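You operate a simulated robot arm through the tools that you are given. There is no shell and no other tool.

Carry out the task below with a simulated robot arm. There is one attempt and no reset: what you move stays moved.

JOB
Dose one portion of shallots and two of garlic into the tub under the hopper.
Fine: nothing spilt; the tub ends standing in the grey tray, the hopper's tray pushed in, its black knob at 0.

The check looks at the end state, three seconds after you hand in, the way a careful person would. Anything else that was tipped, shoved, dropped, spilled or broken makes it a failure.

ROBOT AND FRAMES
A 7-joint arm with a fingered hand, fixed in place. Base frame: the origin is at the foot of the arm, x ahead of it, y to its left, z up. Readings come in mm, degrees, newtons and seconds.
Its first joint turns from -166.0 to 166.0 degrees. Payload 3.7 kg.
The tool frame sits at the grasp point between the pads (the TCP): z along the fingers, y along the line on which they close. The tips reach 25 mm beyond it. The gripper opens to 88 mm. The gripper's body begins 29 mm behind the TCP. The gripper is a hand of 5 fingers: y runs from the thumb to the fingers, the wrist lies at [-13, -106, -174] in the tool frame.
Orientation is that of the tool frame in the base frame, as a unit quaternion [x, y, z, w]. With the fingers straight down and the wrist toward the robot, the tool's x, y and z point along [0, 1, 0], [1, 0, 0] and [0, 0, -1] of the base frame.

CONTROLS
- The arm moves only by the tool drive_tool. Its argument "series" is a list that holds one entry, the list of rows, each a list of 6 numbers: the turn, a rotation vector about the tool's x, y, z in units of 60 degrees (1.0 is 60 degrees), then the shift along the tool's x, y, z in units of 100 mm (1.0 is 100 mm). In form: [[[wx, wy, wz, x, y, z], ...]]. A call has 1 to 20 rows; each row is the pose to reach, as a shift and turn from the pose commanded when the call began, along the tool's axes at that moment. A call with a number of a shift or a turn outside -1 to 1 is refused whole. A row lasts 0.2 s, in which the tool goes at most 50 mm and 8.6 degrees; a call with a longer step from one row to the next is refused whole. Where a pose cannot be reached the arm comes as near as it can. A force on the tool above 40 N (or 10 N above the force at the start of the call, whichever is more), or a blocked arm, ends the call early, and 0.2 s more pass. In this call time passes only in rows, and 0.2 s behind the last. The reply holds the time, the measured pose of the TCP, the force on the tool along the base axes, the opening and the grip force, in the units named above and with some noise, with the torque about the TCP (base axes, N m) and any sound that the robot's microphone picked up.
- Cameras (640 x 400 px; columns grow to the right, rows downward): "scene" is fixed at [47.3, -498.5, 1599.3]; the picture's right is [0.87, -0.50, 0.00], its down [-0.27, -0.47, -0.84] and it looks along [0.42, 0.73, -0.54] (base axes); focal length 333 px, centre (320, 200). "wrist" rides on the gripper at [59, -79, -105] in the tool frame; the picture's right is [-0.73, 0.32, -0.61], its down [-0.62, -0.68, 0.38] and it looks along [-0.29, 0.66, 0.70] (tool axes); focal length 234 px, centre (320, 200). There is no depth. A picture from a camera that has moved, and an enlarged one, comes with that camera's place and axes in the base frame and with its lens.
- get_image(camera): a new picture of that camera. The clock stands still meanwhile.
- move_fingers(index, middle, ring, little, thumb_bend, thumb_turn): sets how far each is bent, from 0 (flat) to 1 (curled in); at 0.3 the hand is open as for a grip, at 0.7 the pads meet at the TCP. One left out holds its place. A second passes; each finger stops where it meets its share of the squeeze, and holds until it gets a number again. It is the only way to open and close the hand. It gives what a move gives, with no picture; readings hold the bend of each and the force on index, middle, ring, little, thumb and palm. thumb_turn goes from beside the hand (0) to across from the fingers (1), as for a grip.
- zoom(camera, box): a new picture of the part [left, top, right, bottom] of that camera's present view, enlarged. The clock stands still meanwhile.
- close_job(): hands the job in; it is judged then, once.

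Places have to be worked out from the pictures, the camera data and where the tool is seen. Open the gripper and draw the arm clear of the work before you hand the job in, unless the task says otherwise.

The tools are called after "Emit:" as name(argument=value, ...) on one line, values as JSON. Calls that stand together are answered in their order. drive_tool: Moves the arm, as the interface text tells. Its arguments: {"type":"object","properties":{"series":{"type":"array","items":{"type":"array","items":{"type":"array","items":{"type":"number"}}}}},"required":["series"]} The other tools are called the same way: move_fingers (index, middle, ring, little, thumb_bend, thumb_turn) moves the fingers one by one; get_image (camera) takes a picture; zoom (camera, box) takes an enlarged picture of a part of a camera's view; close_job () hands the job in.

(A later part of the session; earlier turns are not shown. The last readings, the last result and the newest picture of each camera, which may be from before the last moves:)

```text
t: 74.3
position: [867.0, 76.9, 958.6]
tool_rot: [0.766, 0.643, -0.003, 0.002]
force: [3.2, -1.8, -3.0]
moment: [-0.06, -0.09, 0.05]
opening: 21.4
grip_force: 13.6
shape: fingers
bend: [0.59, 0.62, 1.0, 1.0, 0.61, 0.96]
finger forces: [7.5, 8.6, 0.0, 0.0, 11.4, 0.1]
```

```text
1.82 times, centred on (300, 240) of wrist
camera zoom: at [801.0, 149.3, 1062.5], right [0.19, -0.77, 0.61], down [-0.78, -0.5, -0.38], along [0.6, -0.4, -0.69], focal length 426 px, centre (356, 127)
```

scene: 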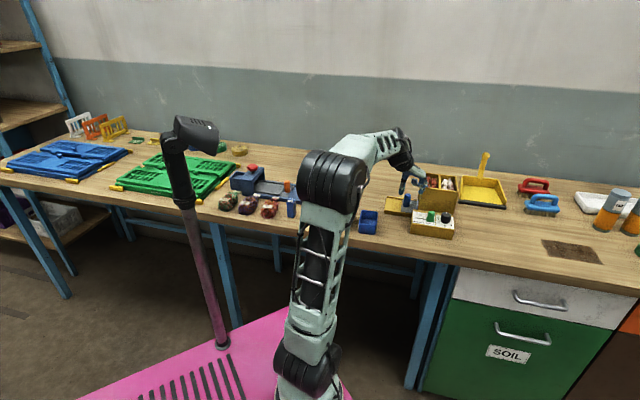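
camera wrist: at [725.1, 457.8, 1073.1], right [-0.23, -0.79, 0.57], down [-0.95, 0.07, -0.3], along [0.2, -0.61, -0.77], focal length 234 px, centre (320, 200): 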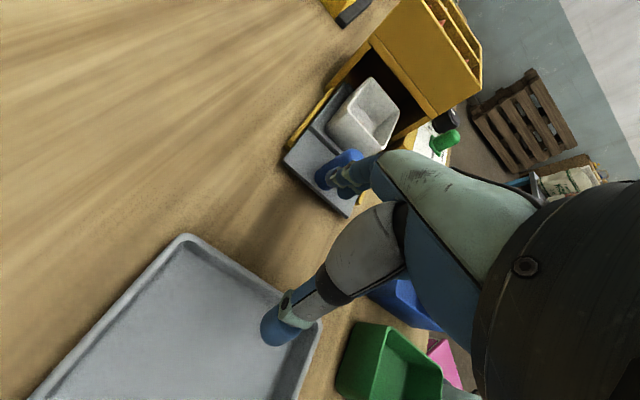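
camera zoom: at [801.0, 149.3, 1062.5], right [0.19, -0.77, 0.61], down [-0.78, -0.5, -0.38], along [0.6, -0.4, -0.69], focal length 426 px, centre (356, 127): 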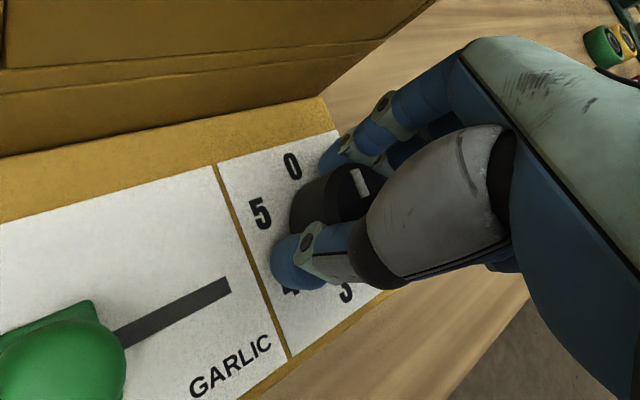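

The knob is back at 0. I'll release, rise well above the hopper rim, and travel back to the tray handle.

Emit:
move_fingers(index=0.45, middle=0.45, thumb_bend=0.45)

Emit:
drive_tool(series=[[[0, 0, 0, 0, 0, -0.33], [0, 0, 0, 0, 0, -0.66], [0, 0, 0, 0, 0, -1.0]]])

Emit:
drive_tool(series=[[[0, 0, 0, 0, 0, -0.4]]])

Emit:
drive_tool(series=[[[0, 0, 0, 0.31, -0.13, 0], [0, 0, 0, 0.62, -0.26, 0], [0, 0, 0, 0.94, -0.395, 0]]])

Emit:
drive_tool(series=[[[0, 0, 0.117, 0.19, -0.08, 0], [0, 0, 0.233, 0.38, -0.16, 0], [0, 0, 0.35, 0.57, -0.24, 0], [0, 0, 0.467, 0.76, -0.32, 0], [0, 0, 0.583, 0.94, -0.395, 0]]])

Emit:
zoom(camera="scene", box=[380, 130, 480, 240])

```text
t: 75.3
position: [867.0, 76.8, 957.0]
tool_rot: [0.766, 0.643, -0.003, 0.002]
force: [0.5, -0.3, 0.5]
moment: [-0.01, 0.01, -0.02]
opening: 52.0
grip_force: 0.1
shape: fingers
bend: [0.45, 0.45, 1.0, 1.0, 0.45, 0.97]
finger forces: [0.0, 0.0, 0.0, 0.1, 0.0, 0.0]
```

```text
t: 76.1
position: [866.7, 75.9, 1057.5]
tool_rot: [0.766, 0.643, -0.002, 0.002]
force: [0.4, 0.6, 0.9]
moment: [-0.01, -0.02, 0.0]
opening: 52.1
grip_force: 0.1
shape: fingers
bend: [0.45, 0.45, 1.0, 1.0, 0.45, 0.97]
finger forces: [0.1, 0.1, 0.1, 0.0, 0.1, 0.0]
```

```text
t: 76.5
position: [867.0, 77.7, 1097.4]
tool_rot: [0.766, 0.643, -0.003, 0.002]
force: [0.0, 0.0, 0.7]
moment: [0.03, -0.02, 0.02]
opening: 52.2
grip_force: 0.0
shape: fingers
bend: [0.45, 0.45, 1.0, 1.0, 0.45, 0.97]
finger forces: [0.0, 0.0, 0.0, 0.1, 0.1, 0.1]
```

```text
t: 77.3
position: [845.9, 176.3, 1097.6]
tool_rot: [0.766, 0.642, -0.002, 0.002]
force: [-0.3, -0.4, 0.3]
moment: [-0.01, 0.0, 0.02]
opening: 52.2
grip_force: 0.0
shape: fingers
bend: [0.45, 0.45, 1.0, 1.0, 0.45, 0.97]
finger forces: [0.1, 0.0, 0.0, 0.1, 0.0, 0.1]
```

```text
t: 78.5
position: [822.4, 274.8, 1098.1]
tool_rot: [0.925, 0.381, -0.002, 0.003]
force: [-1.0, -0.2, 0.4]
moment: [-0.02, 0.0, 0.0]
opening: 52.2
grip_force: 0.0
shape: fingers
bend: [0.45, 0.45, 1.0, 1.0, 0.45, 0.97]
finger forces: [0.0, 0.0, 0.0, 0.0, 0.0, 0.1]
```

```text
3.64 times, centred on (430, 185) of scene
camera zoom: at [47.3, -498.5, 1599.3], right [0.87, -0.5, 0.0], down [-0.27, -0.47, -0.84], along [0.42, 0.73, -0.54], focal length 1210 px, centre (-80, 254)
```

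zoom: 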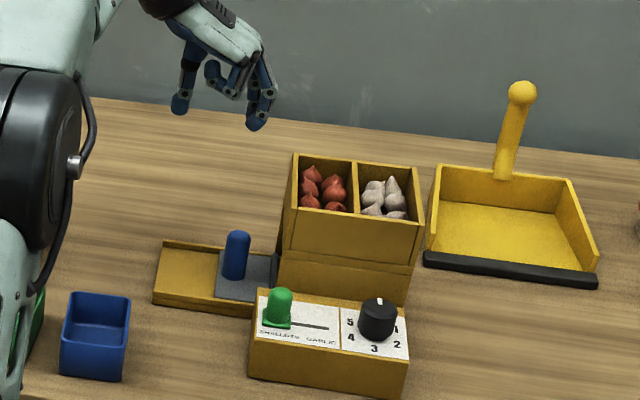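

All clean so far. I'll set the hook posture again and descend toward the handle as before.

Emit:
move_fingers(index=0.22, middle=0.22, thumb_bend=0.3)

Emit:
drive_tool(series=[[[0.12, 0, 0, 0, -0.031, 0.2], [0.12, 0, 0, 0, -0.031, 0.4], [0.12, 0, 0, 0, -0.031, 0.6]]])

Emit:
drive_tool(series=[[[0, 0, 0, 0, 0.03, 0.25], [0, 0, 0, 0, 0.06, 0.49], [0, 0, 0, 0, 0.078, 0.645]]])

Emit:
zoom(camera="scene", box=[385, 150, 435, 220])

Emit:
zoom(camera="wrist", box=[220, 130, 400, 290])

```text
t: 79.5
position: [821.0, 277.1, 1098.7]
tool_rot: [0.924, 0.383, -0.002, 0.002]
force: [0.1, 0.2, 0.2]
moment: [-0.01, 0.01, -0.01]
opening: 94.1
grip_force: 0.0
shape: fingers
bend: [0.22, 0.22, 1.0, 1.0, 0.3, 0.97]
finger forces: [0.1, 0.0, 0.0, 0.0, 0.1, 0.0]
```

```text
t: 80.3
position: [819.1, 276.6, 1037.3]
tool_rot: [0.922, 0.383, -0.025, -0.055]
force: [0.6, 0.3, -0.4]
moment: [-0.03, -0.03, -0.03]
opening: 94.2
grip_force: 0.0
shape: fingers
bend: [0.22, 0.22, 1.0, 1.0, 0.3, 0.97]
finger forces: [0.0, 0.0, 0.0, 0.1, 0.1, 0.1]
```

```text
t: 81.1
position: [818.3, 274.8, 971.0]
tool_rot: [0.922, 0.382, -0.025, -0.055]
force: [0.3, -0.3, 0.9]
moment: [-0.02, -0.06, -0.04]
opening: 95.1
grip_force: 0.3
shape: fingers
bend: [0.22, 0.22, 1.0, 1.0, 0.3, 0.97]
finger forces: [0.9, 0.0, 0.0, 0.0, 0.0, 0.0]
```

```text
5.71 times, centred on (410, 185) of scene
camera zoom: at [47.3, -498.5, 1599.3], right [0.87, -0.5, 0.0], down [-0.27, -0.47, -0.84], along [0.42, 0.73, -0.54], focal length 1902 px, centre (-194, 286)
```

zoom: 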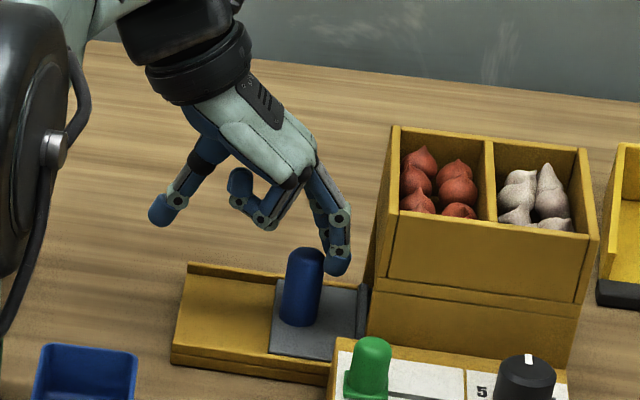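

```text
2.50 times, centred on (310, 210) of wrist
camera zoom: at [815.8, 364.4, 1085.3], right [-0.23, -0.79, 0.57], down [-0.95, 0.07, -0.29], along [0.19, -0.61, -0.77], focal length 585 px, centre (345, 175)
```

zoom: 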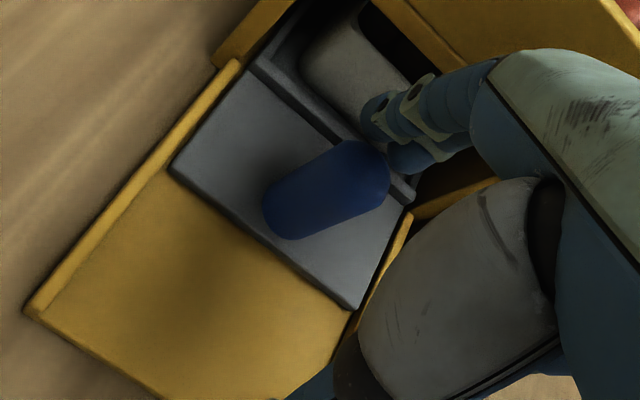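

It matches the previous approach, with the index just grazing the handle. I'll shift about 4 mm toward the hopper and lower into the gap, then pull the tray out 60 mm.

Emit:
drive_tool(series=[[[0, 0, 0, 0.03, 0.042, -0.005], [0, 0, 0, 0.03, 0.05, 0.07], [0, 0, 0, 0.03, 0.061, 0.15]]])

Emit:
drive_tool(series=[[[0, 0, 0, 0, -0.1, 0.012], [0, 0, 0, 0, -0.2, 0.024], [0, 0, 0, 0, -0.3, 0.037], [0, 0, 0, 0, -0.4, 0.049], [0, 0, 0, 0, -0.5, 0.061], [0, 0, 0, 0, -0.6, 0.073]]])

Emit:
zoom(camera="scene", box=[370, 150, 450, 230])

```text
t: 81.9
position: [824.8, 276.1, 955.1]
tool_rot: [0.922, 0.382, -0.026, -0.054]
force: [0.6, -1.1, 1.4]
moment: [-0.05, -0.05, 0.05]
opening: 95.2
grip_force: 0.5
shape: fingers
bend: [0.22, 0.22, 1.0, 1.0, 0.3, 0.97]
finger forces: [1.1, 0.0, 0.0, 0.0, 0.0, 0.1]
```

```text
t: 83.3
position: [780.7, 319.8, 954.7]
tool_rot: [0.922, 0.382, -0.026, -0.055]
force: [0.9, -0.3, 0.5]
moment: [-0.09, -0.02, 0.01]
opening: 95.3
grip_force: 0.5
shape: fingers
bend: [0.22, 0.22, 1.0, 1.0, 0.3, 0.97]
finger forces: [0.8, 0.0, 0.0, 0.0, 0.1, 0.0]
```

```text
5.00 times, centred on (410, 190) of scene
camera zoom: at [47.3, -498.5, 1599.3], right [0.87, -0.5, 0.0], down [-0.27, -0.47, -0.84], along [0.42, 0.73, -0.54], focal length 1664 px, centre (-130, 250)
```

zoom: 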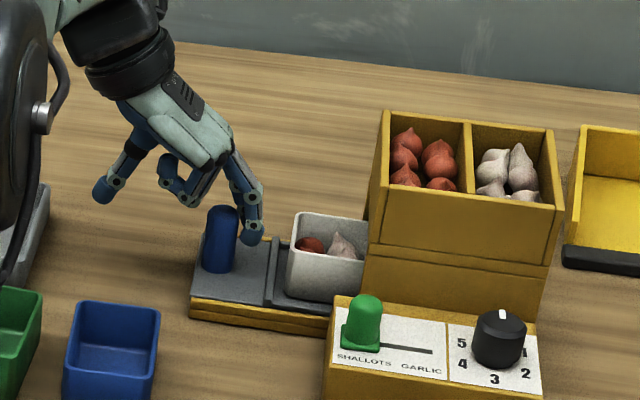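

The tub now shows a shallot and garlic. I'll pull the tray further out, in small steps, watching for its stop.

Emit:
drive_tool(series=[[[0, 0, 0, 0, -0.1, 0.012], [0, 0, 0, 0, -0.2, 0.024], [0, 0, 0, 0, -0.3, 0.037]]])

Emit:
drive_tool(series=[[[0, 0, 0, 0, -0.05, 0.006], [0, 0, 0, 0, -0.1, 0.012]]])

Emit:
zoom(camera="scene", box=[360, 150, 440, 230])

Emit:
get_image(camera="wrist")

```text
t: 84.1
position: [760.7, 342.8, 954.5]
tool_rot: [0.922, 0.383, -0.026, -0.055]
force: [0.6, 0.2, 0.6]
moment: [0.03, -0.05, -0.01]
opening: 95.1
grip_force: 0.6
shape: fingers
bend: [0.22, 0.22, 1.0, 1.0, 0.3, 0.97]
finger forces: [0.4, 0.1, 0.0, 0.0, 0.0, 0.0]
```

```text
t: 84.7
position: [753.6, 349.4, 955.3]
tool_rot: [0.922, 0.383, -0.026, -0.055]
force: [0.5, -0.5, -0.1]
moment: [-0.02, -0.01, 0.0]
opening: 95.4
grip_force: 0.0
shape: fingers
bend: [0.22, 0.22, 1.0, 1.0, 0.3, 0.97]
finger forces: [0.5, 0.0, 0.1, 0.0, 0.0, 0.1]
```

```text
5.00 times, centred on (400, 190) of scene
camera zoom: at [47.3, -498.5, 1599.3], right [0.87, -0.5, 0.0], down [-0.27, -0.47, -0.84], along [0.42, 0.73, -0.54], focal length 1664 px, centre (-80, 250)
```

zoom: 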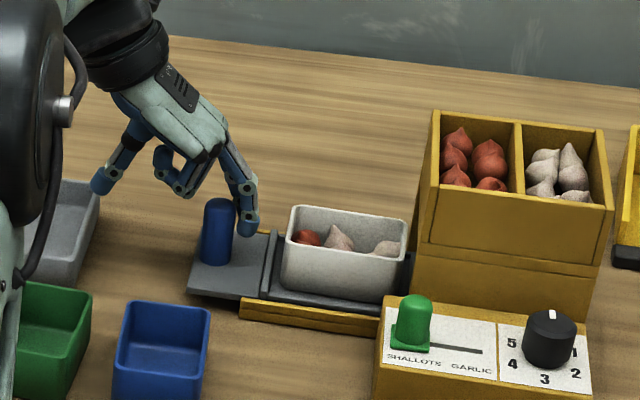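

```text
taken
camera wrist: at [750.6, 438.2, 1068.9], right [-0.23, -0.79, 0.57], down [-0.95, 0.07, -0.29], along [0.19, -0.61, -0.77], focal length 234 px, centre (320, 200)
```

wrist: 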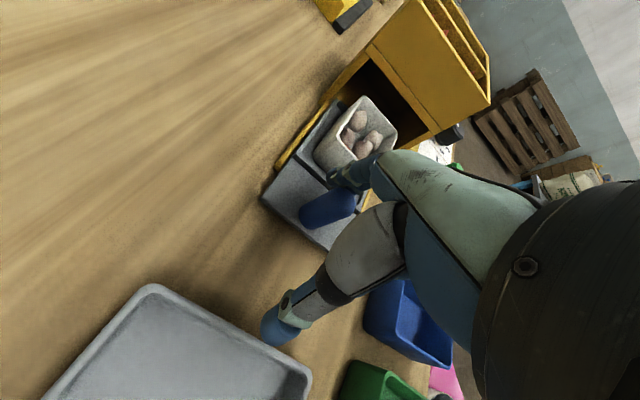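

The tub is fully out. I'll count the contents in enlarged views.

Emit:
zoom(camera="scene", box=[390, 180, 430, 210])

Emit:
zoom(camera="wrist", box=[300, 80, 420, 190])

```text
13.33 times, centred on (410, 195) of scene
camera zoom: at [47.3, -498.5, 1599.3], right [0.87, -0.5, 0.0], down [-0.27, -0.47, -0.84], along [0.42, 0.73, -0.54], focal length 4437 px, centre (-880, 267)
```

zoom: 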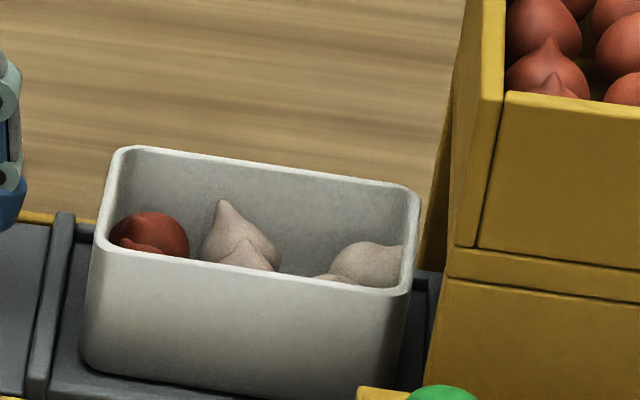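

```text
3.64 times, centred on (360, 135) of wrist
camera zoom: at [750.6, 438.2, 1068.9], right [-0.23, -0.79, 0.57], down [-0.95, 0.07, -0.29], along [0.19, -0.61, -0.77], focal length 852 px, centre (174, 436)
```

zoom: 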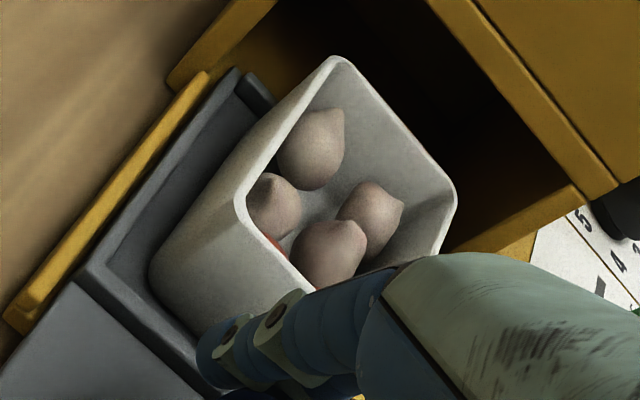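

I can see four garlic bulbs and shallots at the left end, so a portion is evidently two pieces. I'll lift the hook off the handle and look from above for an exact count.

Emit:
drive_tool(series=[[[0, 0, 0, 0, 0.03, -0.05], [0, 0, 0, 0, -0.01, -0.35], [0, 0, 0, 0, -0.05, -0.65], [0, 0, 0, 0, -0.09, -0.98]]])

Emit:
get_image(camera="wrist")

Emit:
zoom(camera="wrist", box=[260, 120, 400, 260])

```text
t: 85.7
position: [755.5, 346.7, 1056.0]
tool_rot: [0.922, 0.382, -0.027, -0.055]
force: [0.4, 0.4, 0.6]
moment: [-0.02, -0.01, -0.01]
opening: 94.4
grip_force: 0.1
shape: fingers
bend: [0.22, 0.22, 1.0, 1.0, 0.3, 0.97]
finger forces: [0.0, 0.0, 0.1, 0.0, 0.0, 0.0]
```

```text
taken
camera wrist: at [753.4, 434.7, 1169.3], right [-0.23, -0.79, 0.57], down [-0.95, 0.07, -0.29], along [0.19, -0.61, -0.77], focal length 234 px, centre (320, 200)
```

wrist: 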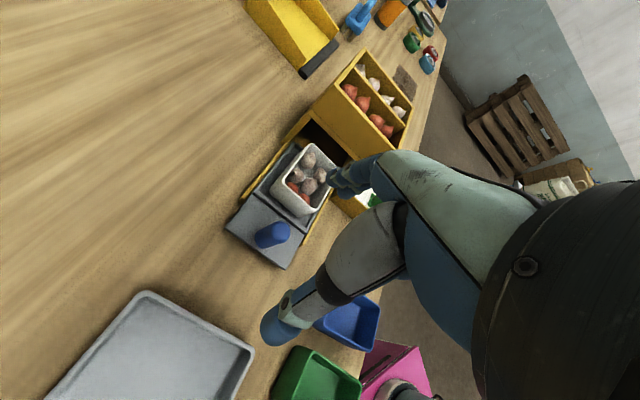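

```text
2.86 times, centred on (330, 190) of wrist
camera zoom: at [753.4, 434.7, 1169.3], right [-0.23, -0.79, 0.57], down [-0.95, 0.07, -0.29], along [0.19, -0.61, -0.77], focal length 669 px, centre (291, 229)
```

zoom: 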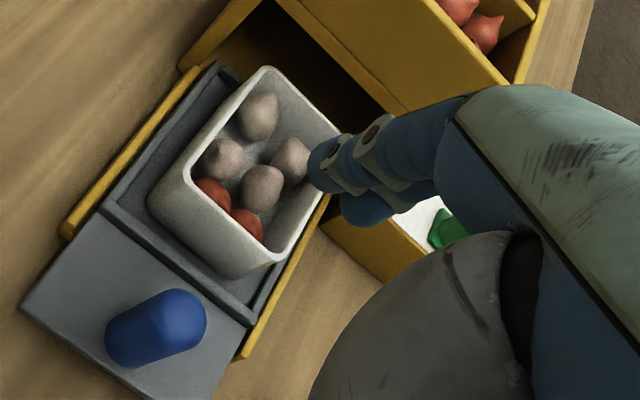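

Exactly four garlic bulbs and two shallots: two portions of garlic and one of shallots at two pieces each. The tub is roughly 82×58 mm, centred near (840, 257) with its rim at about z 938, so the hand would be tight against the hopper. I'll re-hook the handle and pull the tray about 20 mm further for clearance.

Emit:
drive_tool(series=[[[0, 0, 0, 0, 0.05, 0.3], [0, 0, 0, 0, 0.09, 0.6], [0, 0, 0, 0, 0.11, 0.8], [0, 0, 0, 0, 0.125, 0.97]]])

Emit:
drive_tool(series=[[[0, 0, 0, 0, -0.06, 0.007], [0, 0, 0, 0, -0.12, 0.015], [0, 0, 0, 0, -0.18, 0.022], [0, 0, 0, 0, -0.24, 0.029]]])

Emit:
zoom(camera="scene", box=[360, 150, 440, 230])

```text
t: 86.7
position: [756.0, 347.2, 955.4]
tool_rot: [0.922, 0.383, -0.026, -0.055]
force: [0.3, 0.5, 0.5]
moment: [-0.03, -0.01, 0.04]
opening: 94.6
grip_force: 0.1
shape: fingers
bend: [0.22, 0.22, 1.0, 1.0, 0.3, 0.97]
finger forces: [0.0, 0.0, 0.1, 0.0, 0.0, 0.0]
```

```text
t: 87.7
position: [740.0, 362.1, 956.0]
tool_rot: [0.923, 0.381, -0.025, -0.055]
force: [7.4, -4.7, 0.7]
moment: [-0.05, -0.11, 0.09]
opening: 100.4
grip_force: 4.0
shape: fingers
bend: [0.18, 0.2, 1.0, 1.0, 0.3, 0.97]
finger forces: [4.6, 3.2, 0.1, 0.0, 0.0, 0.0]
```

```text
5.00 times, centred on (400, 190) of scene
camera zoom: at [47.3, -498.5, 1599.3], right [0.87, -0.5, 0.0], down [-0.27, -0.47, -0.84], along [0.42, 0.73, -0.54], focal length 1664 px, centre (-80, 250)
```

zoom: 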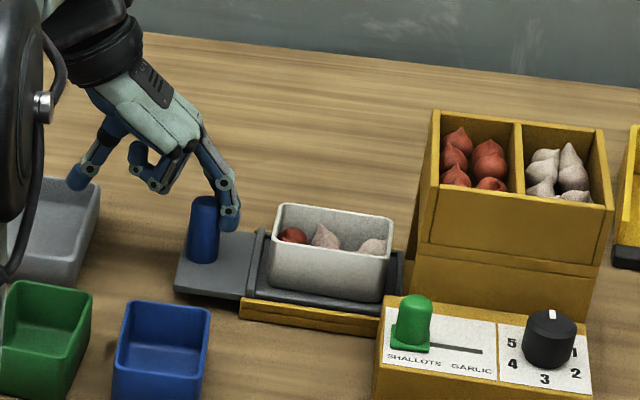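

The tray reached its outer stop (force rose to 8 N, with the tub moved about 11 mm more). I'll release the hook, rise, level the hand and turn to yaw +45° so that the fingers close across the tub's width.

Emit:
drive_tool(series=[[[0, 0, 0, 0, 0.06, -0.01], [0, 0, 0, 0, 0.03, -0.33], [0, 0, 0, 0, -0.01, -0.66], [0, 0, 0, 0, -0.05, -0.98]]])

Emit:
drive_tool(series=[[[-0.12, 0, 0, 0, -0.05, -0.45]]])

Emit:
move_fingers(index=0.3, middle=0.3, ring=0.3, little=0.3, thumb_bend=0.3)

Emit:
drive_tool(series=[[[0, 0, -0.13, 0, 0, 0], [0, 0, -0.26, 0, 0, 0], [0, 0, -0.39, 0, 0, 0], [0, 0, -0.52, 0, 0, 0], [0, 0, -0.65, 0, 0, 0], [0, 0, -0.75, 0, 0, 0]]])

Emit:
drive_tool(series=[[[0, 0, -0.13, 0, 0, 0], [0, 0, -0.26, 0, 0, 0], [0, 0, -0.39, 0, 0, 0], [0, 0, -0.52, 0, 0, 0], [0, 0, -0.65, 0, 0, 0], [0, 0, -0.75, 0, 0, 0]]])

Emit:
get_image(camera="wrist")

Emit:
get_image(camera="scene")

```text
t: 88.7
position: [744.3, 358.4, 1054.2]
tool_rot: [0.922, 0.383, -0.027, -0.055]
force: [-0.1, 0.3, -0.7]
moment: [0.0, 0.01, 0.02]
opening: 94.4
grip_force: 0.1
shape: fingers
bend: [0.22, 0.22, 1.0, 1.0, 0.3, 0.97]
finger forces: [0.1, 0.0, 0.0, 0.0, 0.0, 0.1]
```

```text
t: 89.1
position: [747.0, 356.1, 1099.5]
tool_rot: [0.924, 0.383, -0.002, 0.005]
force: [0.7, -0.6, 0.5]
moment: [-0.01, 0.04, 0.07]
opening: 94.3
grip_force: 0.0
shape: fingers
bend: [0.22, 0.22, 1.0, 1.0, 0.3, 0.97]
finger forces: [0.0, 0.0, 0.0, 0.1, 0.0, 0.0]
```

```text
t: 90.1
position: [745.6, 355.3, 1098.1]
tool_rot: [0.924, 0.383, -0.002, 0.003]
force: [-0.7, 0.1, 0.4]
moment: [0.0, 0.04, -0.02]
opening: 84.9
grip_force: 0.0
shape: fingers
bend: [0.3, 0.3, 0.3, 0.3, 0.3, 0.97]
finger forces: [0.0, 0.0, 0.0, 0.0, 0.0, 0.1]
```

```text
t: 91.5
position: [745.8, 358.2, 1099.9]
tool_rot: [0.706, 0.708, -0.002, 0.002]
force: [0.0, 0.2, 0.6]
moment: [-0.01, 0.0, 0.0]
opening: 84.6
grip_force: 0.0
shape: fingers
bend: [0.3, 0.3, 0.3, 0.3, 0.3, 0.97]
finger forces: [0.0, 0.0, 0.1, 0.0, 0.0, 0.0]
```

```text
t: 92.9
position: [744.0, 358.7, 1100.3]
tool_rot: [0.381, 0.925, -0.003, 0.001]
force: [-0.1, -0.2, 0.1]
moment: [0.01, 0.0, -0.01]
opening: 84.6
grip_force: 0.1
shape: fingers
bend: [0.3, 0.3, 0.3, 0.3, 0.3, 0.97]
finger forces: [0.0, 0.0, 0.0, 0.1, 0.0, 0.0]
```

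```text
taken
camera wrist: at [648.6, 344.7, 1205.7], right [0.74, -0.28, 0.61], down [-0.04, -0.93, -0.38], along [0.67, 0.26, -0.7], focal length 234 px, centre (320, 200)
```

wrist: 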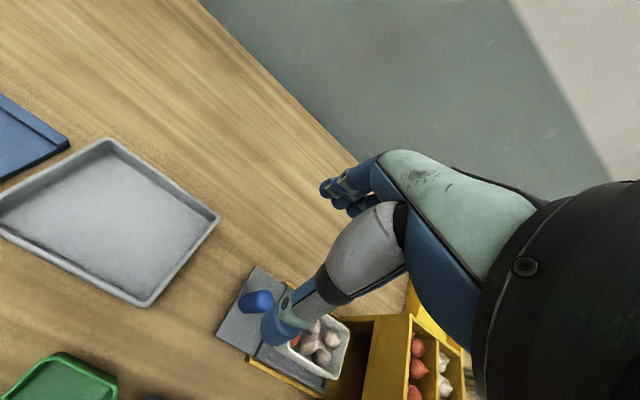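

```text
taken
```

scene: 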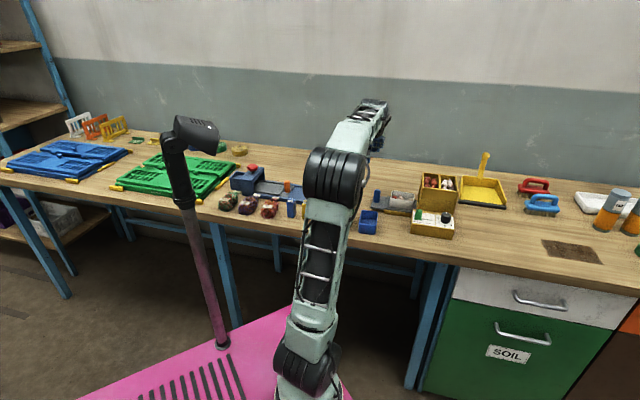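

From here the grey tray's corners give a centre of about (664, 446), aligned with the same axes as the tub. I'll enlarge the tub to refine its pose.

Emit:
zoom(camera="wrist", box=[200, 250, 400, 400])

Emit:
zoom(camera="scene", box=[370, 170, 430, 220])

```text
2.67 times, centred on (300, 325) of wrist
camera zoom: at [648.6, 344.7, 1205.7], right [0.74, -0.28, 0.61], down [-0.04, -0.93, -0.38], along [0.67, 0.26, -0.7], focal length 624 px, centre (373, -133)
```

zoom: 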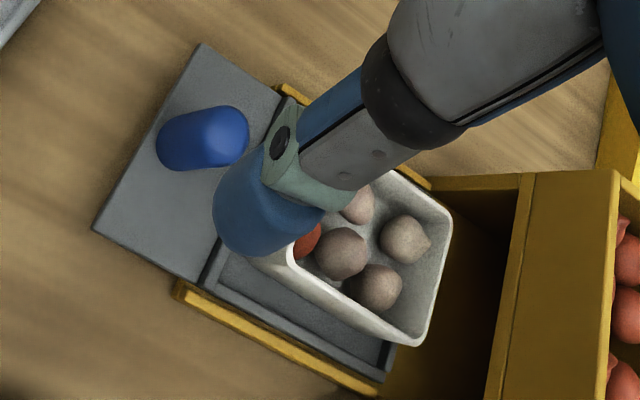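

```text
8.00 times, centred on (400, 195) of scene
camera zoom: at [47.3, -498.5, 1599.3], right [0.87, -0.5, 0.0], down [-0.27, -0.47, -0.84], along [0.42, 0.73, -0.54], focal length 2662 px, centre (-320, 240)
```

zoom: 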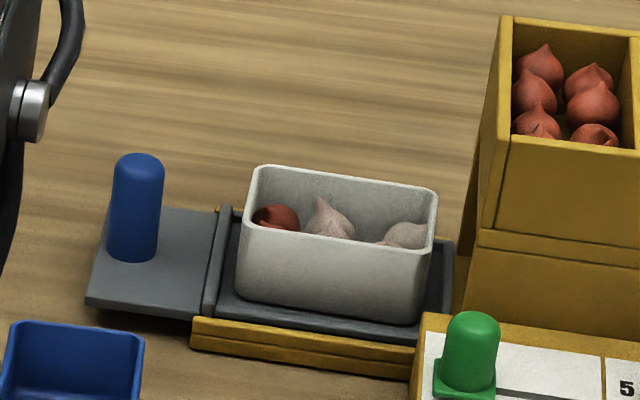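

The tub's centre works out near (833, 262), with the rim at about z 938. I'll move above it at yaw 45° with a slight offset away from the hopper.

Emit:
drive_tool(series=[[[0, 0, 0, -0.31, -0.014, 0], [0, 0, 0, -0.62, -0.028, 0]]])

Emit:
drive_tool(series=[[[0, 0, 0, -0.31, -0.014, 0.1], [0, 0, 0, -0.615, -0.028, 0.3]]])

Emit:
zoom(camera="scene", box=[370, 130, 450, 220])

Emit:
zoom(camera="wrist", box=[180, 150, 420, 380])

```text
t: 93.5
position: [786.3, 313.8, 1100.6]
tool_rot: [0.382, 0.924, -0.004, 0.0]
force: [-0.6, 0.6, -0.4]
moment: [-0.04, -0.02, -0.03]
opening: 84.9
grip_force: 0.0
shape: fingers
bend: [0.3, 0.3, 0.3, 0.3, 0.3, 0.97]
finger forces: [0.1, 0.0, 0.0, 0.0, 0.1, 0.0]
```

```text
t: 94.1
position: [827.9, 268.9, 1067.3]
tool_rot: [0.382, 0.924, -0.003, 0.002]
force: [0.2, -0.1, 0.4]
moment: [-0.01, -0.03, 0.0]
opening: 84.6
grip_force: 0.2
shape: fingers
bend: [0.3, 0.3, 0.3, 0.3, 0.3, 0.97]
finger forces: [0.0, 0.0, 0.0, 0.1, 0.1, 0.0]
```

```text
4.44 times, centred on (410, 175) of scene
camera zoom: at [47.3, -498.5, 1599.3], right [0.87, -0.5, 0.0], down [-0.27, -0.47, -0.84], along [0.42, 0.73, -0.54], focal length 1479 px, centre (-80, 311)
```

zoom: 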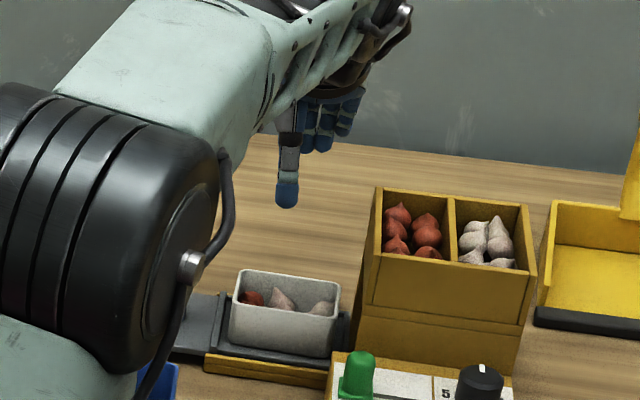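

```text
1.74 times, centred on (300, 265) of wrist
camera zoom: at [732.6, 254.3, 1173.8], right [0.74, -0.28, 0.61], down [-0.04, -0.93, -0.38], along [0.67, 0.26, -0.7], focal length 407 px, centre (355, 87)
```

zoom: 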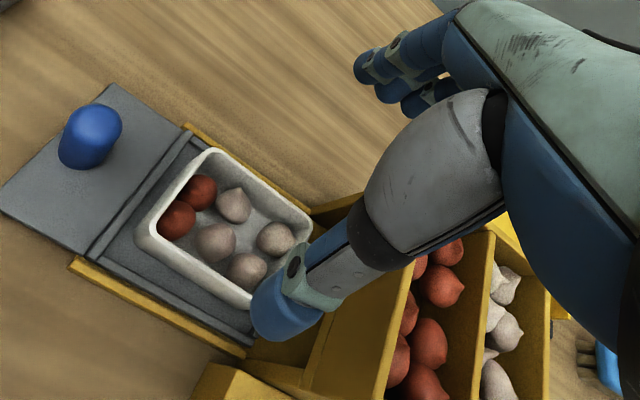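

The tub's rim corners give a centre of (832.6, 260.5), as expected, and the hand is well placed. I'll descend 70 mm and check clearance.

Emit:
drive_tool(series=[[[0, 0, 0, 0, -0.015, 0.25], [0, 0, 0, 0, -0.015, 0.5], [0, 0, 0, 0, -0.015, 0.7]]])

Emit:
zoom(camera="scene", box=[370, 140, 450, 230])

Emit:
zoom(camera="wrist", box=[180, 150, 420, 380])

```text
t: 94.9
position: [826.9, 265.3, 999.9]
tool_rot: [0.382, 0.924, -0.003, 0.002]
force: [-0.5, 0.8, 0.1]
moment: [0.0, 0.0, 0.03]
opening: 84.7
grip_force: 0.1
shape: fingers
bend: [0.3, 0.3, 0.3, 0.3, 0.3, 0.97]
finger forces: [0.0, 0.0, 0.0, 0.0, 0.0, 0.0]
```

```text
4.44 times, centred on (410, 185) of scene
camera zoom: at [47.3, -498.5, 1599.3], right [0.87, -0.5, 0.0], down [-0.27, -0.47, -0.84], along [0.42, 0.73, -0.54], focal length 1479 px, centre (-80, 267)
```

zoom: 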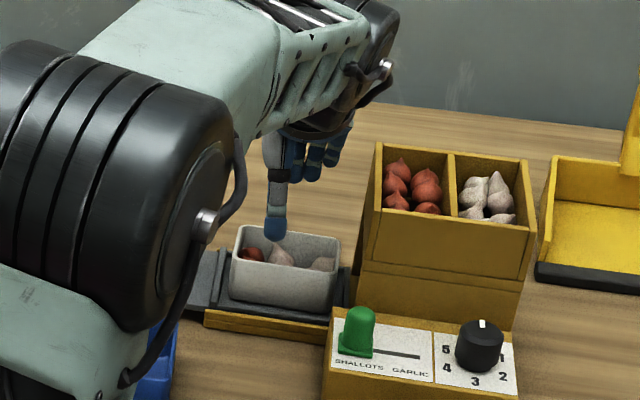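

```text
1.74 times, centred on (300, 265) of wrist
camera zoom: at [730.6, 251.9, 1105.4], right [0.74, -0.28, 0.61], down [-0.04, -0.93, -0.38], along [0.67, 0.26, -0.7], focal length 407 px, centre (355, 87)
```

zoom: 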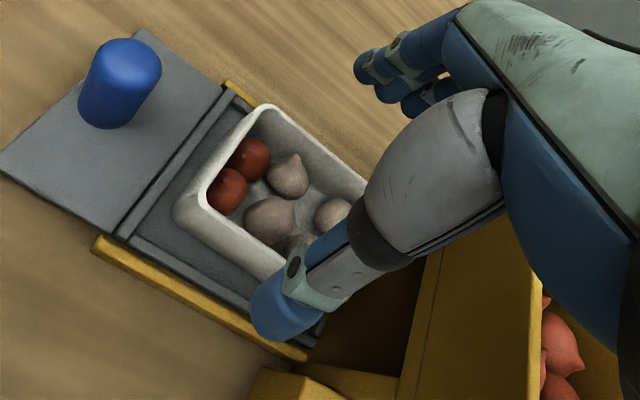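

The thumb is in front of the tub's front wall and the fingers are behind the back wall, with good margins. I'll descend 57 mm to the gripping height in small steps.

Emit:
drive_tool(series=[[[0, 0, 0, 0, 0, 0.15], [0, 0, 0, 0, 0, 0.3], [0, 0, 0, 0, 0, 0.45], [0, 0, 0, 0, 0, 0.56]]])

Emit:
zoom(camera="scene", box=[370, 150, 450, 230])

Emit:
zoom(camera="wrist", box=[180, 130, 420, 360])

```text
t: 95.9
position: [827.0, 265.0, 943.6]
tool_rot: [0.383, 0.924, -0.004, 0.002]
force: [0.0, -0.3, 0.2]
moment: [-0.03, 0.01, -0.01]
opening: 84.9
grip_force: 0.0
shape: fingers
bend: [0.3, 0.3, 0.3, 0.3, 0.3, 0.97]
finger forces: [0.1, 0.1, 0.1, 0.0, 0.0, 0.1]
```

```text
5.00 times, centred on (410, 190) of scene
camera zoom: at [47.3, -498.5, 1599.3], right [0.87, -0.5, 0.0], down [-0.27, -0.47, -0.84], along [0.42, 0.73, -0.54], focal length 1664 px, centre (-130, 250)
```

zoom: 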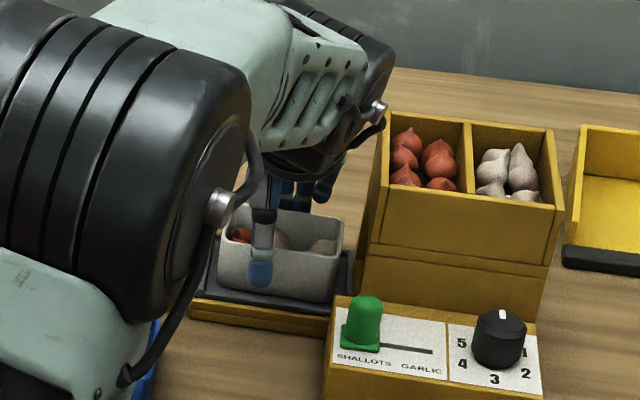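

```text
1.74 times, centred on (300, 245) of wrist
camera zoom: at [730.9, 251.5, 1049.0], right [0.74, -0.28, 0.61], down [-0.04, -0.93, -0.38], along [0.67, 0.26, -0.7], focal length 407 px, centre (355, 122)
```

zoom: 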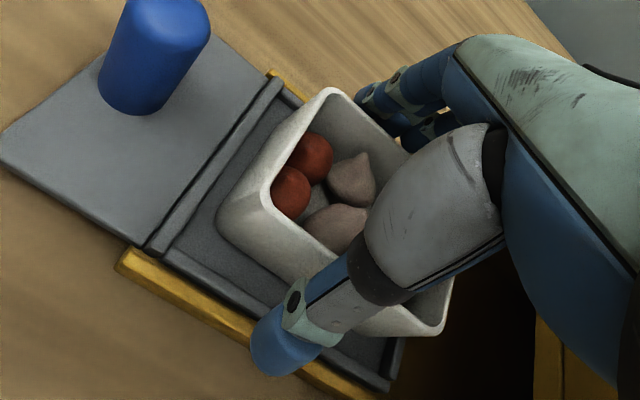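

No contact yet, with the fingers behind the tub and the thumb centred on its front wall. I'll close all the fingers on it.

Emit:
move_fingers(index=0.6, middle=0.6, ring=0.6, little=0.6, thumb_bend=0.6)

Emit:
zoom(camera="scene", box=[370, 150, 450, 230])

Emit:
zoom(camera="wrist", box=[180, 130, 420, 360])

```text
t: 96.9
position: [827.8, 265.3, 943.6]
tool_rot: [0.382, 0.924, -0.003, 0.002]
force: [7.7, 8.7, 4.4]
moment: [0.27, -0.22, 0.46]
opening: 54.8
grip_force: 22.5
shape: fingers
bend: [0.49, 0.52, 0.52, 0.54, 0.43, 0.96]
finger forces: [7.7, 6.4, 6.1, 7.2, 16.5, 0.1]
```

```text
5.00 times, centred on (410, 190) of scene
camera zoom: at [47.3, -498.5, 1599.3], right [0.87, -0.5, 0.0], down [-0.27, -0.47, -0.84], along [0.42, 0.73, -0.54], focal length 1664 px, centre (-130, 250)
```

zoom: 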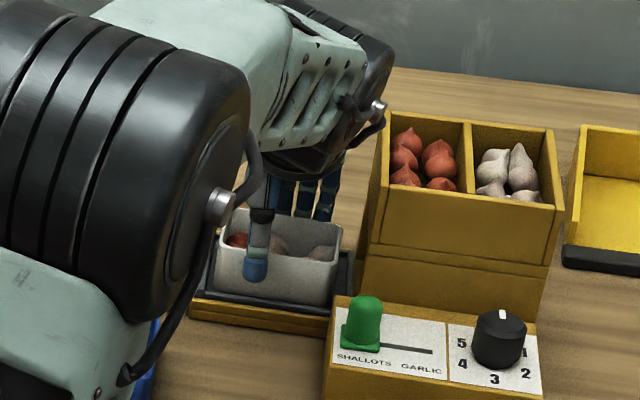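

```text
1.74 times, centred on (300, 245) of wrist
camera zoom: at [731.1, 252.1, 1049.2], right [0.74, -0.28, 0.61], down [-0.04, -0.93, -0.38], along [0.67, 0.26, -0.7], focal length 407 px, centre (355, 122)
```

zoom: 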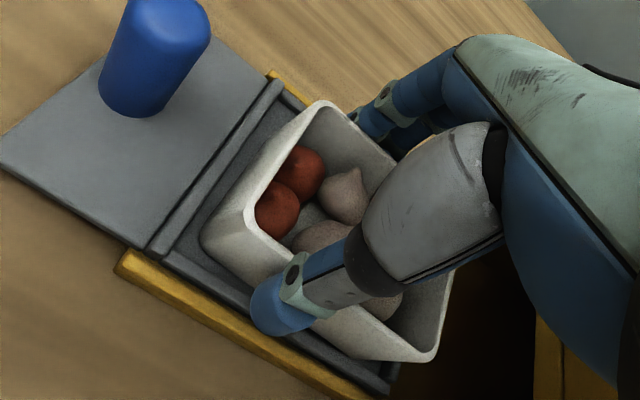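

The tub is gripped, but the net 11 N shows the fingers are pressing it against the tray compartment's front wall. I'll shift the hand 5 mm back so the grip is balanced before lifting.

Emit:
drive_tool(series=[[[0, 0, 0, 0, 0.025, 0], [0, 0, 0, 0, 0.05, 0]]])

Emit:
zoom(camera="wrist", box=[180, 130, 420, 360])

```text
t: 97.5
position: [830.8, 267.6, 944.1]
tool_rot: [0.383, 0.924, -0.004, 0.0]
force: [0.1, 1.0, 4.3]
moment: [0.12, -0.14, 0.22]
opening: 54.7
grip_force: 18.9
shape: fingers
bend: [0.5, 0.53, 0.53, 0.56, 0.43, 0.95]
finger forces: [6.3, 5.0, 4.2, 4.1, 19.0, 0.0]
```

```text
1.74 times, centred on (300, 245) of wrist
camera zoom: at [734.2, 254.0, 1049.2], right [0.74, -0.28, 0.61], down [-0.04, -0.93, -0.38], along [0.67, 0.25, -0.7], focal length 407 px, centre (355, 122)
```

zoom: 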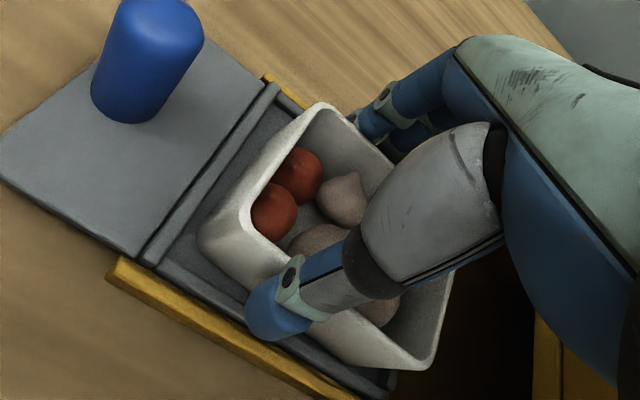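

The grip is now balanced (thumb 19 N against a 19.6 N finger sum). I'll lift slowly by 20 mm and check that the tub comes up level.

Emit:
drive_tool(series=[[[0, 0, 0, 0, 0, -0.04], [0, 0, 0, 0, 0, -0.08], [0, 0, 0, 0, 0, -0.12], [0, 0, 0, 0, 0, -0.16], [0, 0, 0, 0, 0, -0.2]]])

Emit:
zoom(camera="wrist", box=[180, 130, 420, 360])

Emit:
zoom(camera="scene", box=[370, 150, 450, 230])

```text
t: 98.7
position: [831.0, 269.0, 963.5]
tool_rot: [0.383, 0.924, -0.004, 0.0]
force: [0.2, -0.4, -2.0]
moment: [0.03, 0.01, -0.02]
opening: 54.9
grip_force: 17.3
shape: fingers
bend: [0.5, 0.54, 0.55, 0.57, 0.43, 0.94]
finger forces: [6.5, 4.4, 3.4, 2.9, 18.0, 0.0]
```

```text
1.74 times, centred on (300, 245) of wrist
camera zoom: at [734.4, 254.8, 1068.9], right [0.74, -0.28, 0.61], down [-0.04, -0.93, -0.38], along [0.67, 0.26, -0.7], focal length 407 px, centre (355, 122)
```

zoom: 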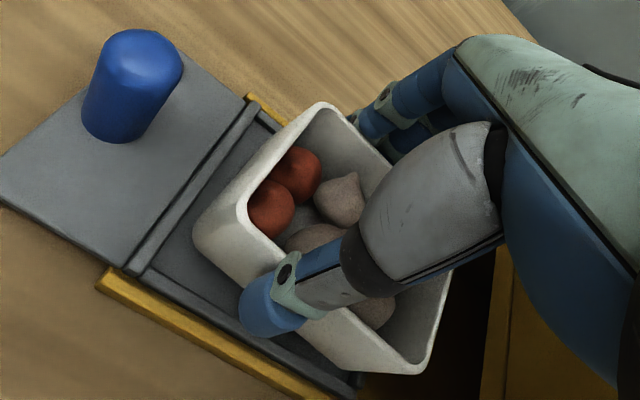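

```text
5.00 times, centred on (410, 190) of scene
camera zoom: at [47.3, -498.5, 1599.3], right [0.87, -0.5, 0.0], down [-0.27, -0.47, -0.84], along [0.42, 0.73, -0.54], focal length 1664 px, centre (-130, 250)
```

zoom: 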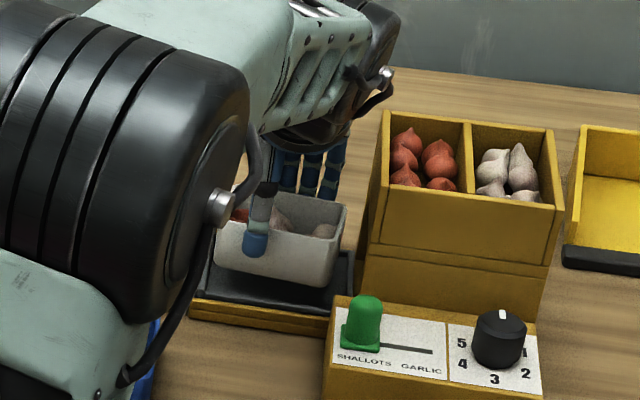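

The tub is up and level with about 2 N of weight. I'll raise it another 60 mm so it clears the handle and tray rims.

Emit:
drive_tool(series=[[[0, 0, 0, 0, 0, -0.12], [0, 0, 0, 0, 0, -0.24], [0, 0, 0, 0, 0, -0.36], [0, 0, 0, 0, 0, -0.48], [0, 0, 0, 0, 0, -0.6]]])

Emit:
drive_tool(series=[[[0, 0, 0, 0.15, 0, 0], [0, 0, 0, 0.32, 0.01, 0], [0, 0, 0, 0.49, 0.015, 0], [0, 0, 0, 0.66, 0.02, 0], [0, 0, 0, 0.8, 0.023, 0]]])

Emit:
get_image(camera="wrist")

Emit:
get_image(camera="scene")

```text
t: 99.9
position: [830.3, 269.3, 1023.9]
tool_rot: [0.382, 0.924, -0.004, 0.001]
force: [0.5, 0.0, -2.0]
moment: [0.01, -0.01, 0.02]
opening: 55.2
grip_force: 17.6
shape: fingers
bend: [0.5, 0.54, 0.55, 0.57, 0.43, 0.94]
finger forces: [6.5, 4.5, 3.4, 2.9, 17.9, 0.0]
```

```text
t: 101.1
position: [776.4, 326.5, 1022.8]
tool_rot: [0.382, 0.924, -0.003, 0.001]
force: [-0.3, -0.4, -1.3]
moment: [-0.01, -0.03, 0.03]
opening: 55.5
grip_force: 17.5
shape: fingers
bend: [0.5, 0.54, 0.55, 0.57, 0.43, 0.94]
finger forces: [6.6, 4.6, 3.4, 2.9, 18.0, 0.0]
```

```text
taken
camera wrist: at [679.9, 313.2, 1128.1], right [0.74, -0.28, 0.61], down [-0.04, -0.93, -0.38], along [0.67, 0.25, -0.7], focal length 234 px, centre (320, 200)
```

wrist: 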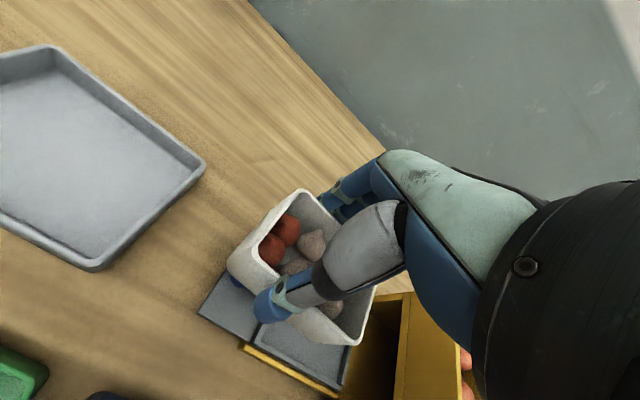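

```text
taken
```

scene: 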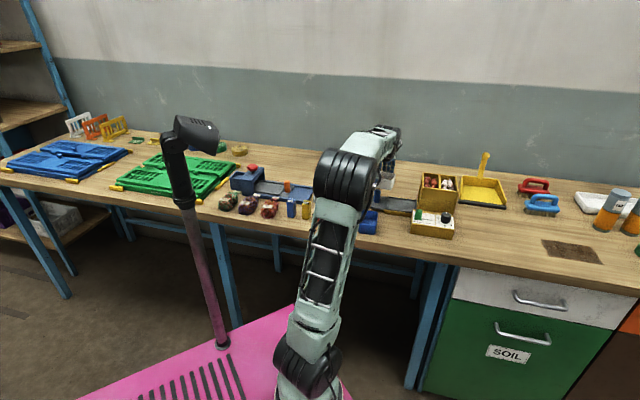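

The tub rides securely. From this view the grey tray's centre is about (660, 443). I'll carry on over it in two smooth moves.

Emit:
drive_tool(series=[[[0, 0, 0, 0.17, 0, 0], [0, 0, 0, 0.35, 0, 0], [0, 0, 0, 0.53, 0, 0], [0, 0, 0, 0.71, 0, 0], [0, 0, 0, 0.87, 0, 0]]])

Emit:
drive_tool(series=[[[0, 0, 0, 0.17, 0, 0], [0, 0, 0, 0.35, 0, 0], [0, 0, 0, 0.53, 0, 0], [0, 0, 0, 0.71, 0, 0], [0, 0, 0, 0.87, 0, 0]]])

Emit:
get_image(camera="wrist")

Emit:
get_image(camera="scene")

```text
t: 102.3
position: [713.9, 388.4, 1022.8]
tool_rot: [0.383, 0.924, -0.003, 0.002]
force: [0.5, -0.6, -1.7]
moment: [0.02, -0.02, -0.02]
opening: 54.8
grip_force: 18.1
shape: fingers
bend: [0.5, 0.54, 0.55, 0.57, 0.43, 0.94]
finger forces: [6.4, 4.5, 3.4, 2.9, 18.0, 0.0]
```

```text
t: 103.5
position: [652.6, 449.6, 1021.5]
tool_rot: [0.382, 0.924, -0.004, 0.002]
force: [0.9, -0.1, -1.0]
moment: [0.04, -0.01, 0.02]
opening: 55.2
grip_force: 17.3
shape: fingers
bend: [0.5, 0.54, 0.55, 0.57, 0.43, 0.94]
finger forces: [6.5, 4.5, 3.3, 2.8, 18.0, 0.1]
```

```text
taken
camera wrist: at [555.9, 436.6, 1127.4], right [0.74, -0.28, 0.61], down [-0.04, -0.93, -0.38], along [0.67, 0.25, -0.7], focal length 234 px, centre (320, 200)
```

wrist: 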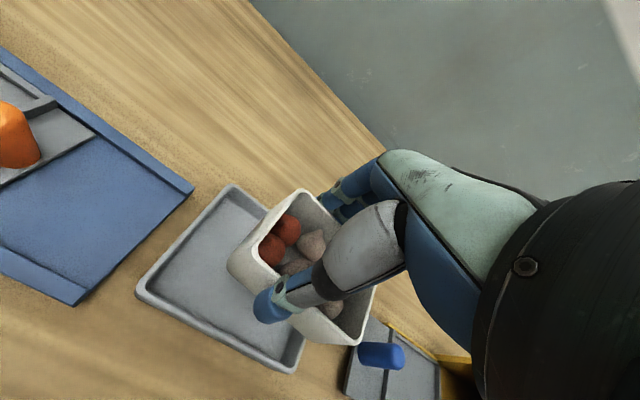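

```text
taken
```

scene: 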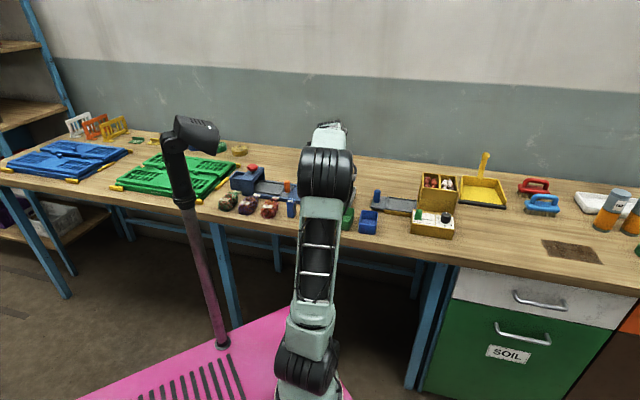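

The tub is centred over the grey tray to within a few millimetres; I'll shift 4 mm back and lower 68 mm, keeping the tub's bottom just above the tray floor.

Emit:
drive_tool(series=[[[0, 0, 0, 0.01, 0.04, 0.12], [0, 0, 0, 0.01, 0.04, 0.26], [0, 0, 0, 0.01, 0.04, 0.4], [0, 0, 0, 0.01, 0.04, 0.54], [0, 0, 0, 0.01, 0.04, 0.68]]])

Emit:
get_image(camera="wrist")

Emit:
zoom(camera="scene", box=[290, 130, 410, 240])

```text
t: 104.7
position: [653.8, 453.9, 953.8]
tool_rot: [0.383, 0.924, -0.003, 0.001]
force: [-0.2, 0.3, -1.2]
moment: [0.0, 0.02, 0.0]
opening: 54.9
grip_force: 17.3
shape: fingers
bend: [0.5, 0.54, 0.55, 0.57, 0.43, 0.94]
finger forces: [6.5, 4.5, 3.2, 2.8, 17.9, 0.1]
```

```text
taken
camera wrist: at [558.0, 439.1, 1059.6], right [0.74, -0.28, 0.61], down [-0.04, -0.93, -0.38], along [0.67, 0.25, -0.7], focal length 234 px, centre (320, 200)
```

wrist: 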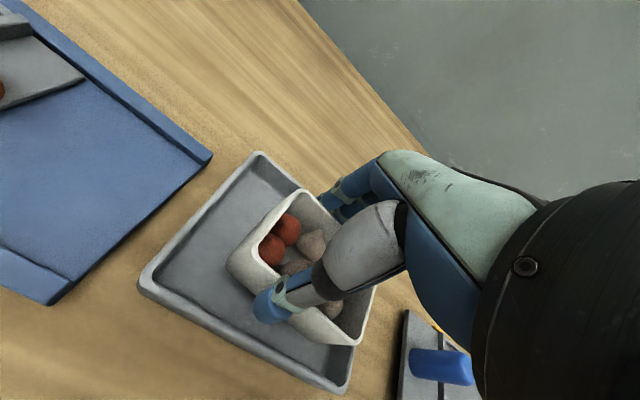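

```text
3.64 times, centred on (350, 185) of scene
camera zoom: at [47.3, -498.5, 1599.3], right [0.87, -0.5, 0.0], down [-0.27, -0.47, -0.84], along [0.42, 0.73, -0.54], focal length 1210 px, centre (211, 254)
```

zoom: 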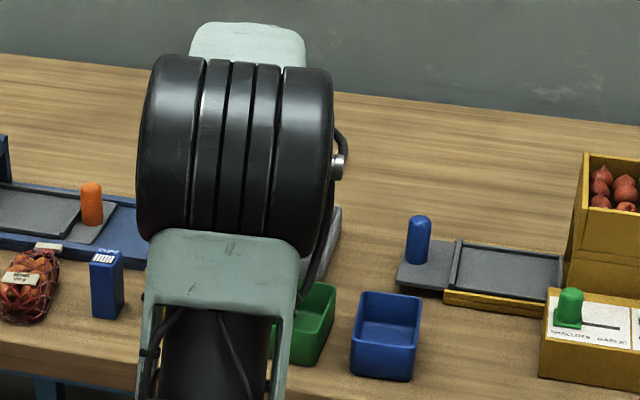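

The tub sits about 10 mm toward the front of the tray's centre. I'll shift 9 mm back and 4 mm toward the right while still hovering, then look.

Emit:
drive_tool(series=[[[0, 0, 0, -0.02, 0.045, 0], [0, 0, 0, -0.04, 0.09, 0]]])

Emit:
zoom(camera="wrist", box=[120, 130, 400, 400])

```text
t: 105.3
position: [663.0, 457.2, 954.0]
tool_rot: [0.383, 0.924, -0.004, 0.001]
force: [0.8, 0.0, -1.4]
moment: [0.05, -0.01, 0.02]
opening: 55.1
grip_force: 17.9
shape: fingers
bend: [0.5, 0.54, 0.55, 0.57, 0.43, 0.94]
finger forces: [6.5, 4.5, 3.4, 2.8, 17.9, 0.1]
```

```text
1.48 times, centred on (260, 265) of wrist
camera zoom: at [567.7, 442.9, 1059.7], right [0.74, -0.28, 0.61], down [-0.04, -0.93, -0.38], along [0.67, 0.25, -0.7], focal length 347 px, centre (409, 104)
```

zoom: 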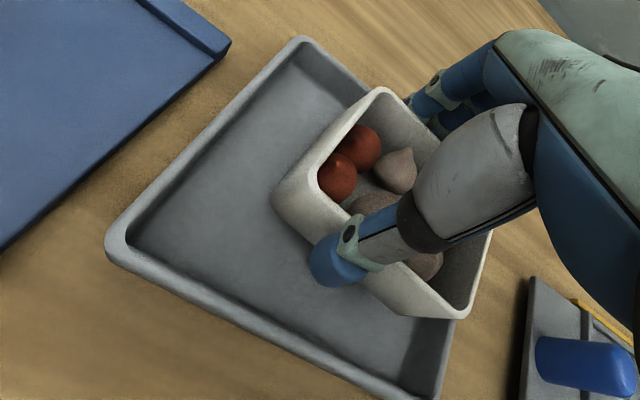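

Working from the tub's visible bottom edge, it is now within a few millimetres of the tray's centre. I'll lower 10 mm, then continue in small steps watching for touchdown.

Emit:
drive_tool(series=[[[0, 0, 0, 0, 0.02, 0.05], [0, 0, 0, 0, 0.03, 0.1]]])

Emit:
drive_tool(series=[[[0, 0, 0, 0, 0, 0.02], [0, 0, 0, 0, 0, 0.04]]])

```text
t: 105.9
position: [665.2, 458.0, 943.7]
tool_rot: [0.382, 0.924, -0.004, 0.002]
force: [-0.4, 0.1, -1.8]
moment: [0.05, -0.02, -0.01]
opening: 55.0
grip_force: 17.3
shape: fingers
bend: [0.5, 0.54, 0.55, 0.57, 0.43, 0.94]
finger forces: [6.5, 4.5, 3.3, 2.7, 18.0, 0.0]
```

```text
t: 106.5
position: [665.4, 459.9, 940.0]
tool_rot: [0.383, 0.924, -0.003, 0.002]
force: [0.9, 0.2, -0.7]
moment: [0.04, -0.02, -0.04]
opening: 55.1
grip_force: 17.8
shape: fingers
bend: [0.5, 0.54, 0.55, 0.57, 0.43, 0.94]
finger forces: [6.5, 4.5, 3.2, 2.7, 17.9, 0.1]
```

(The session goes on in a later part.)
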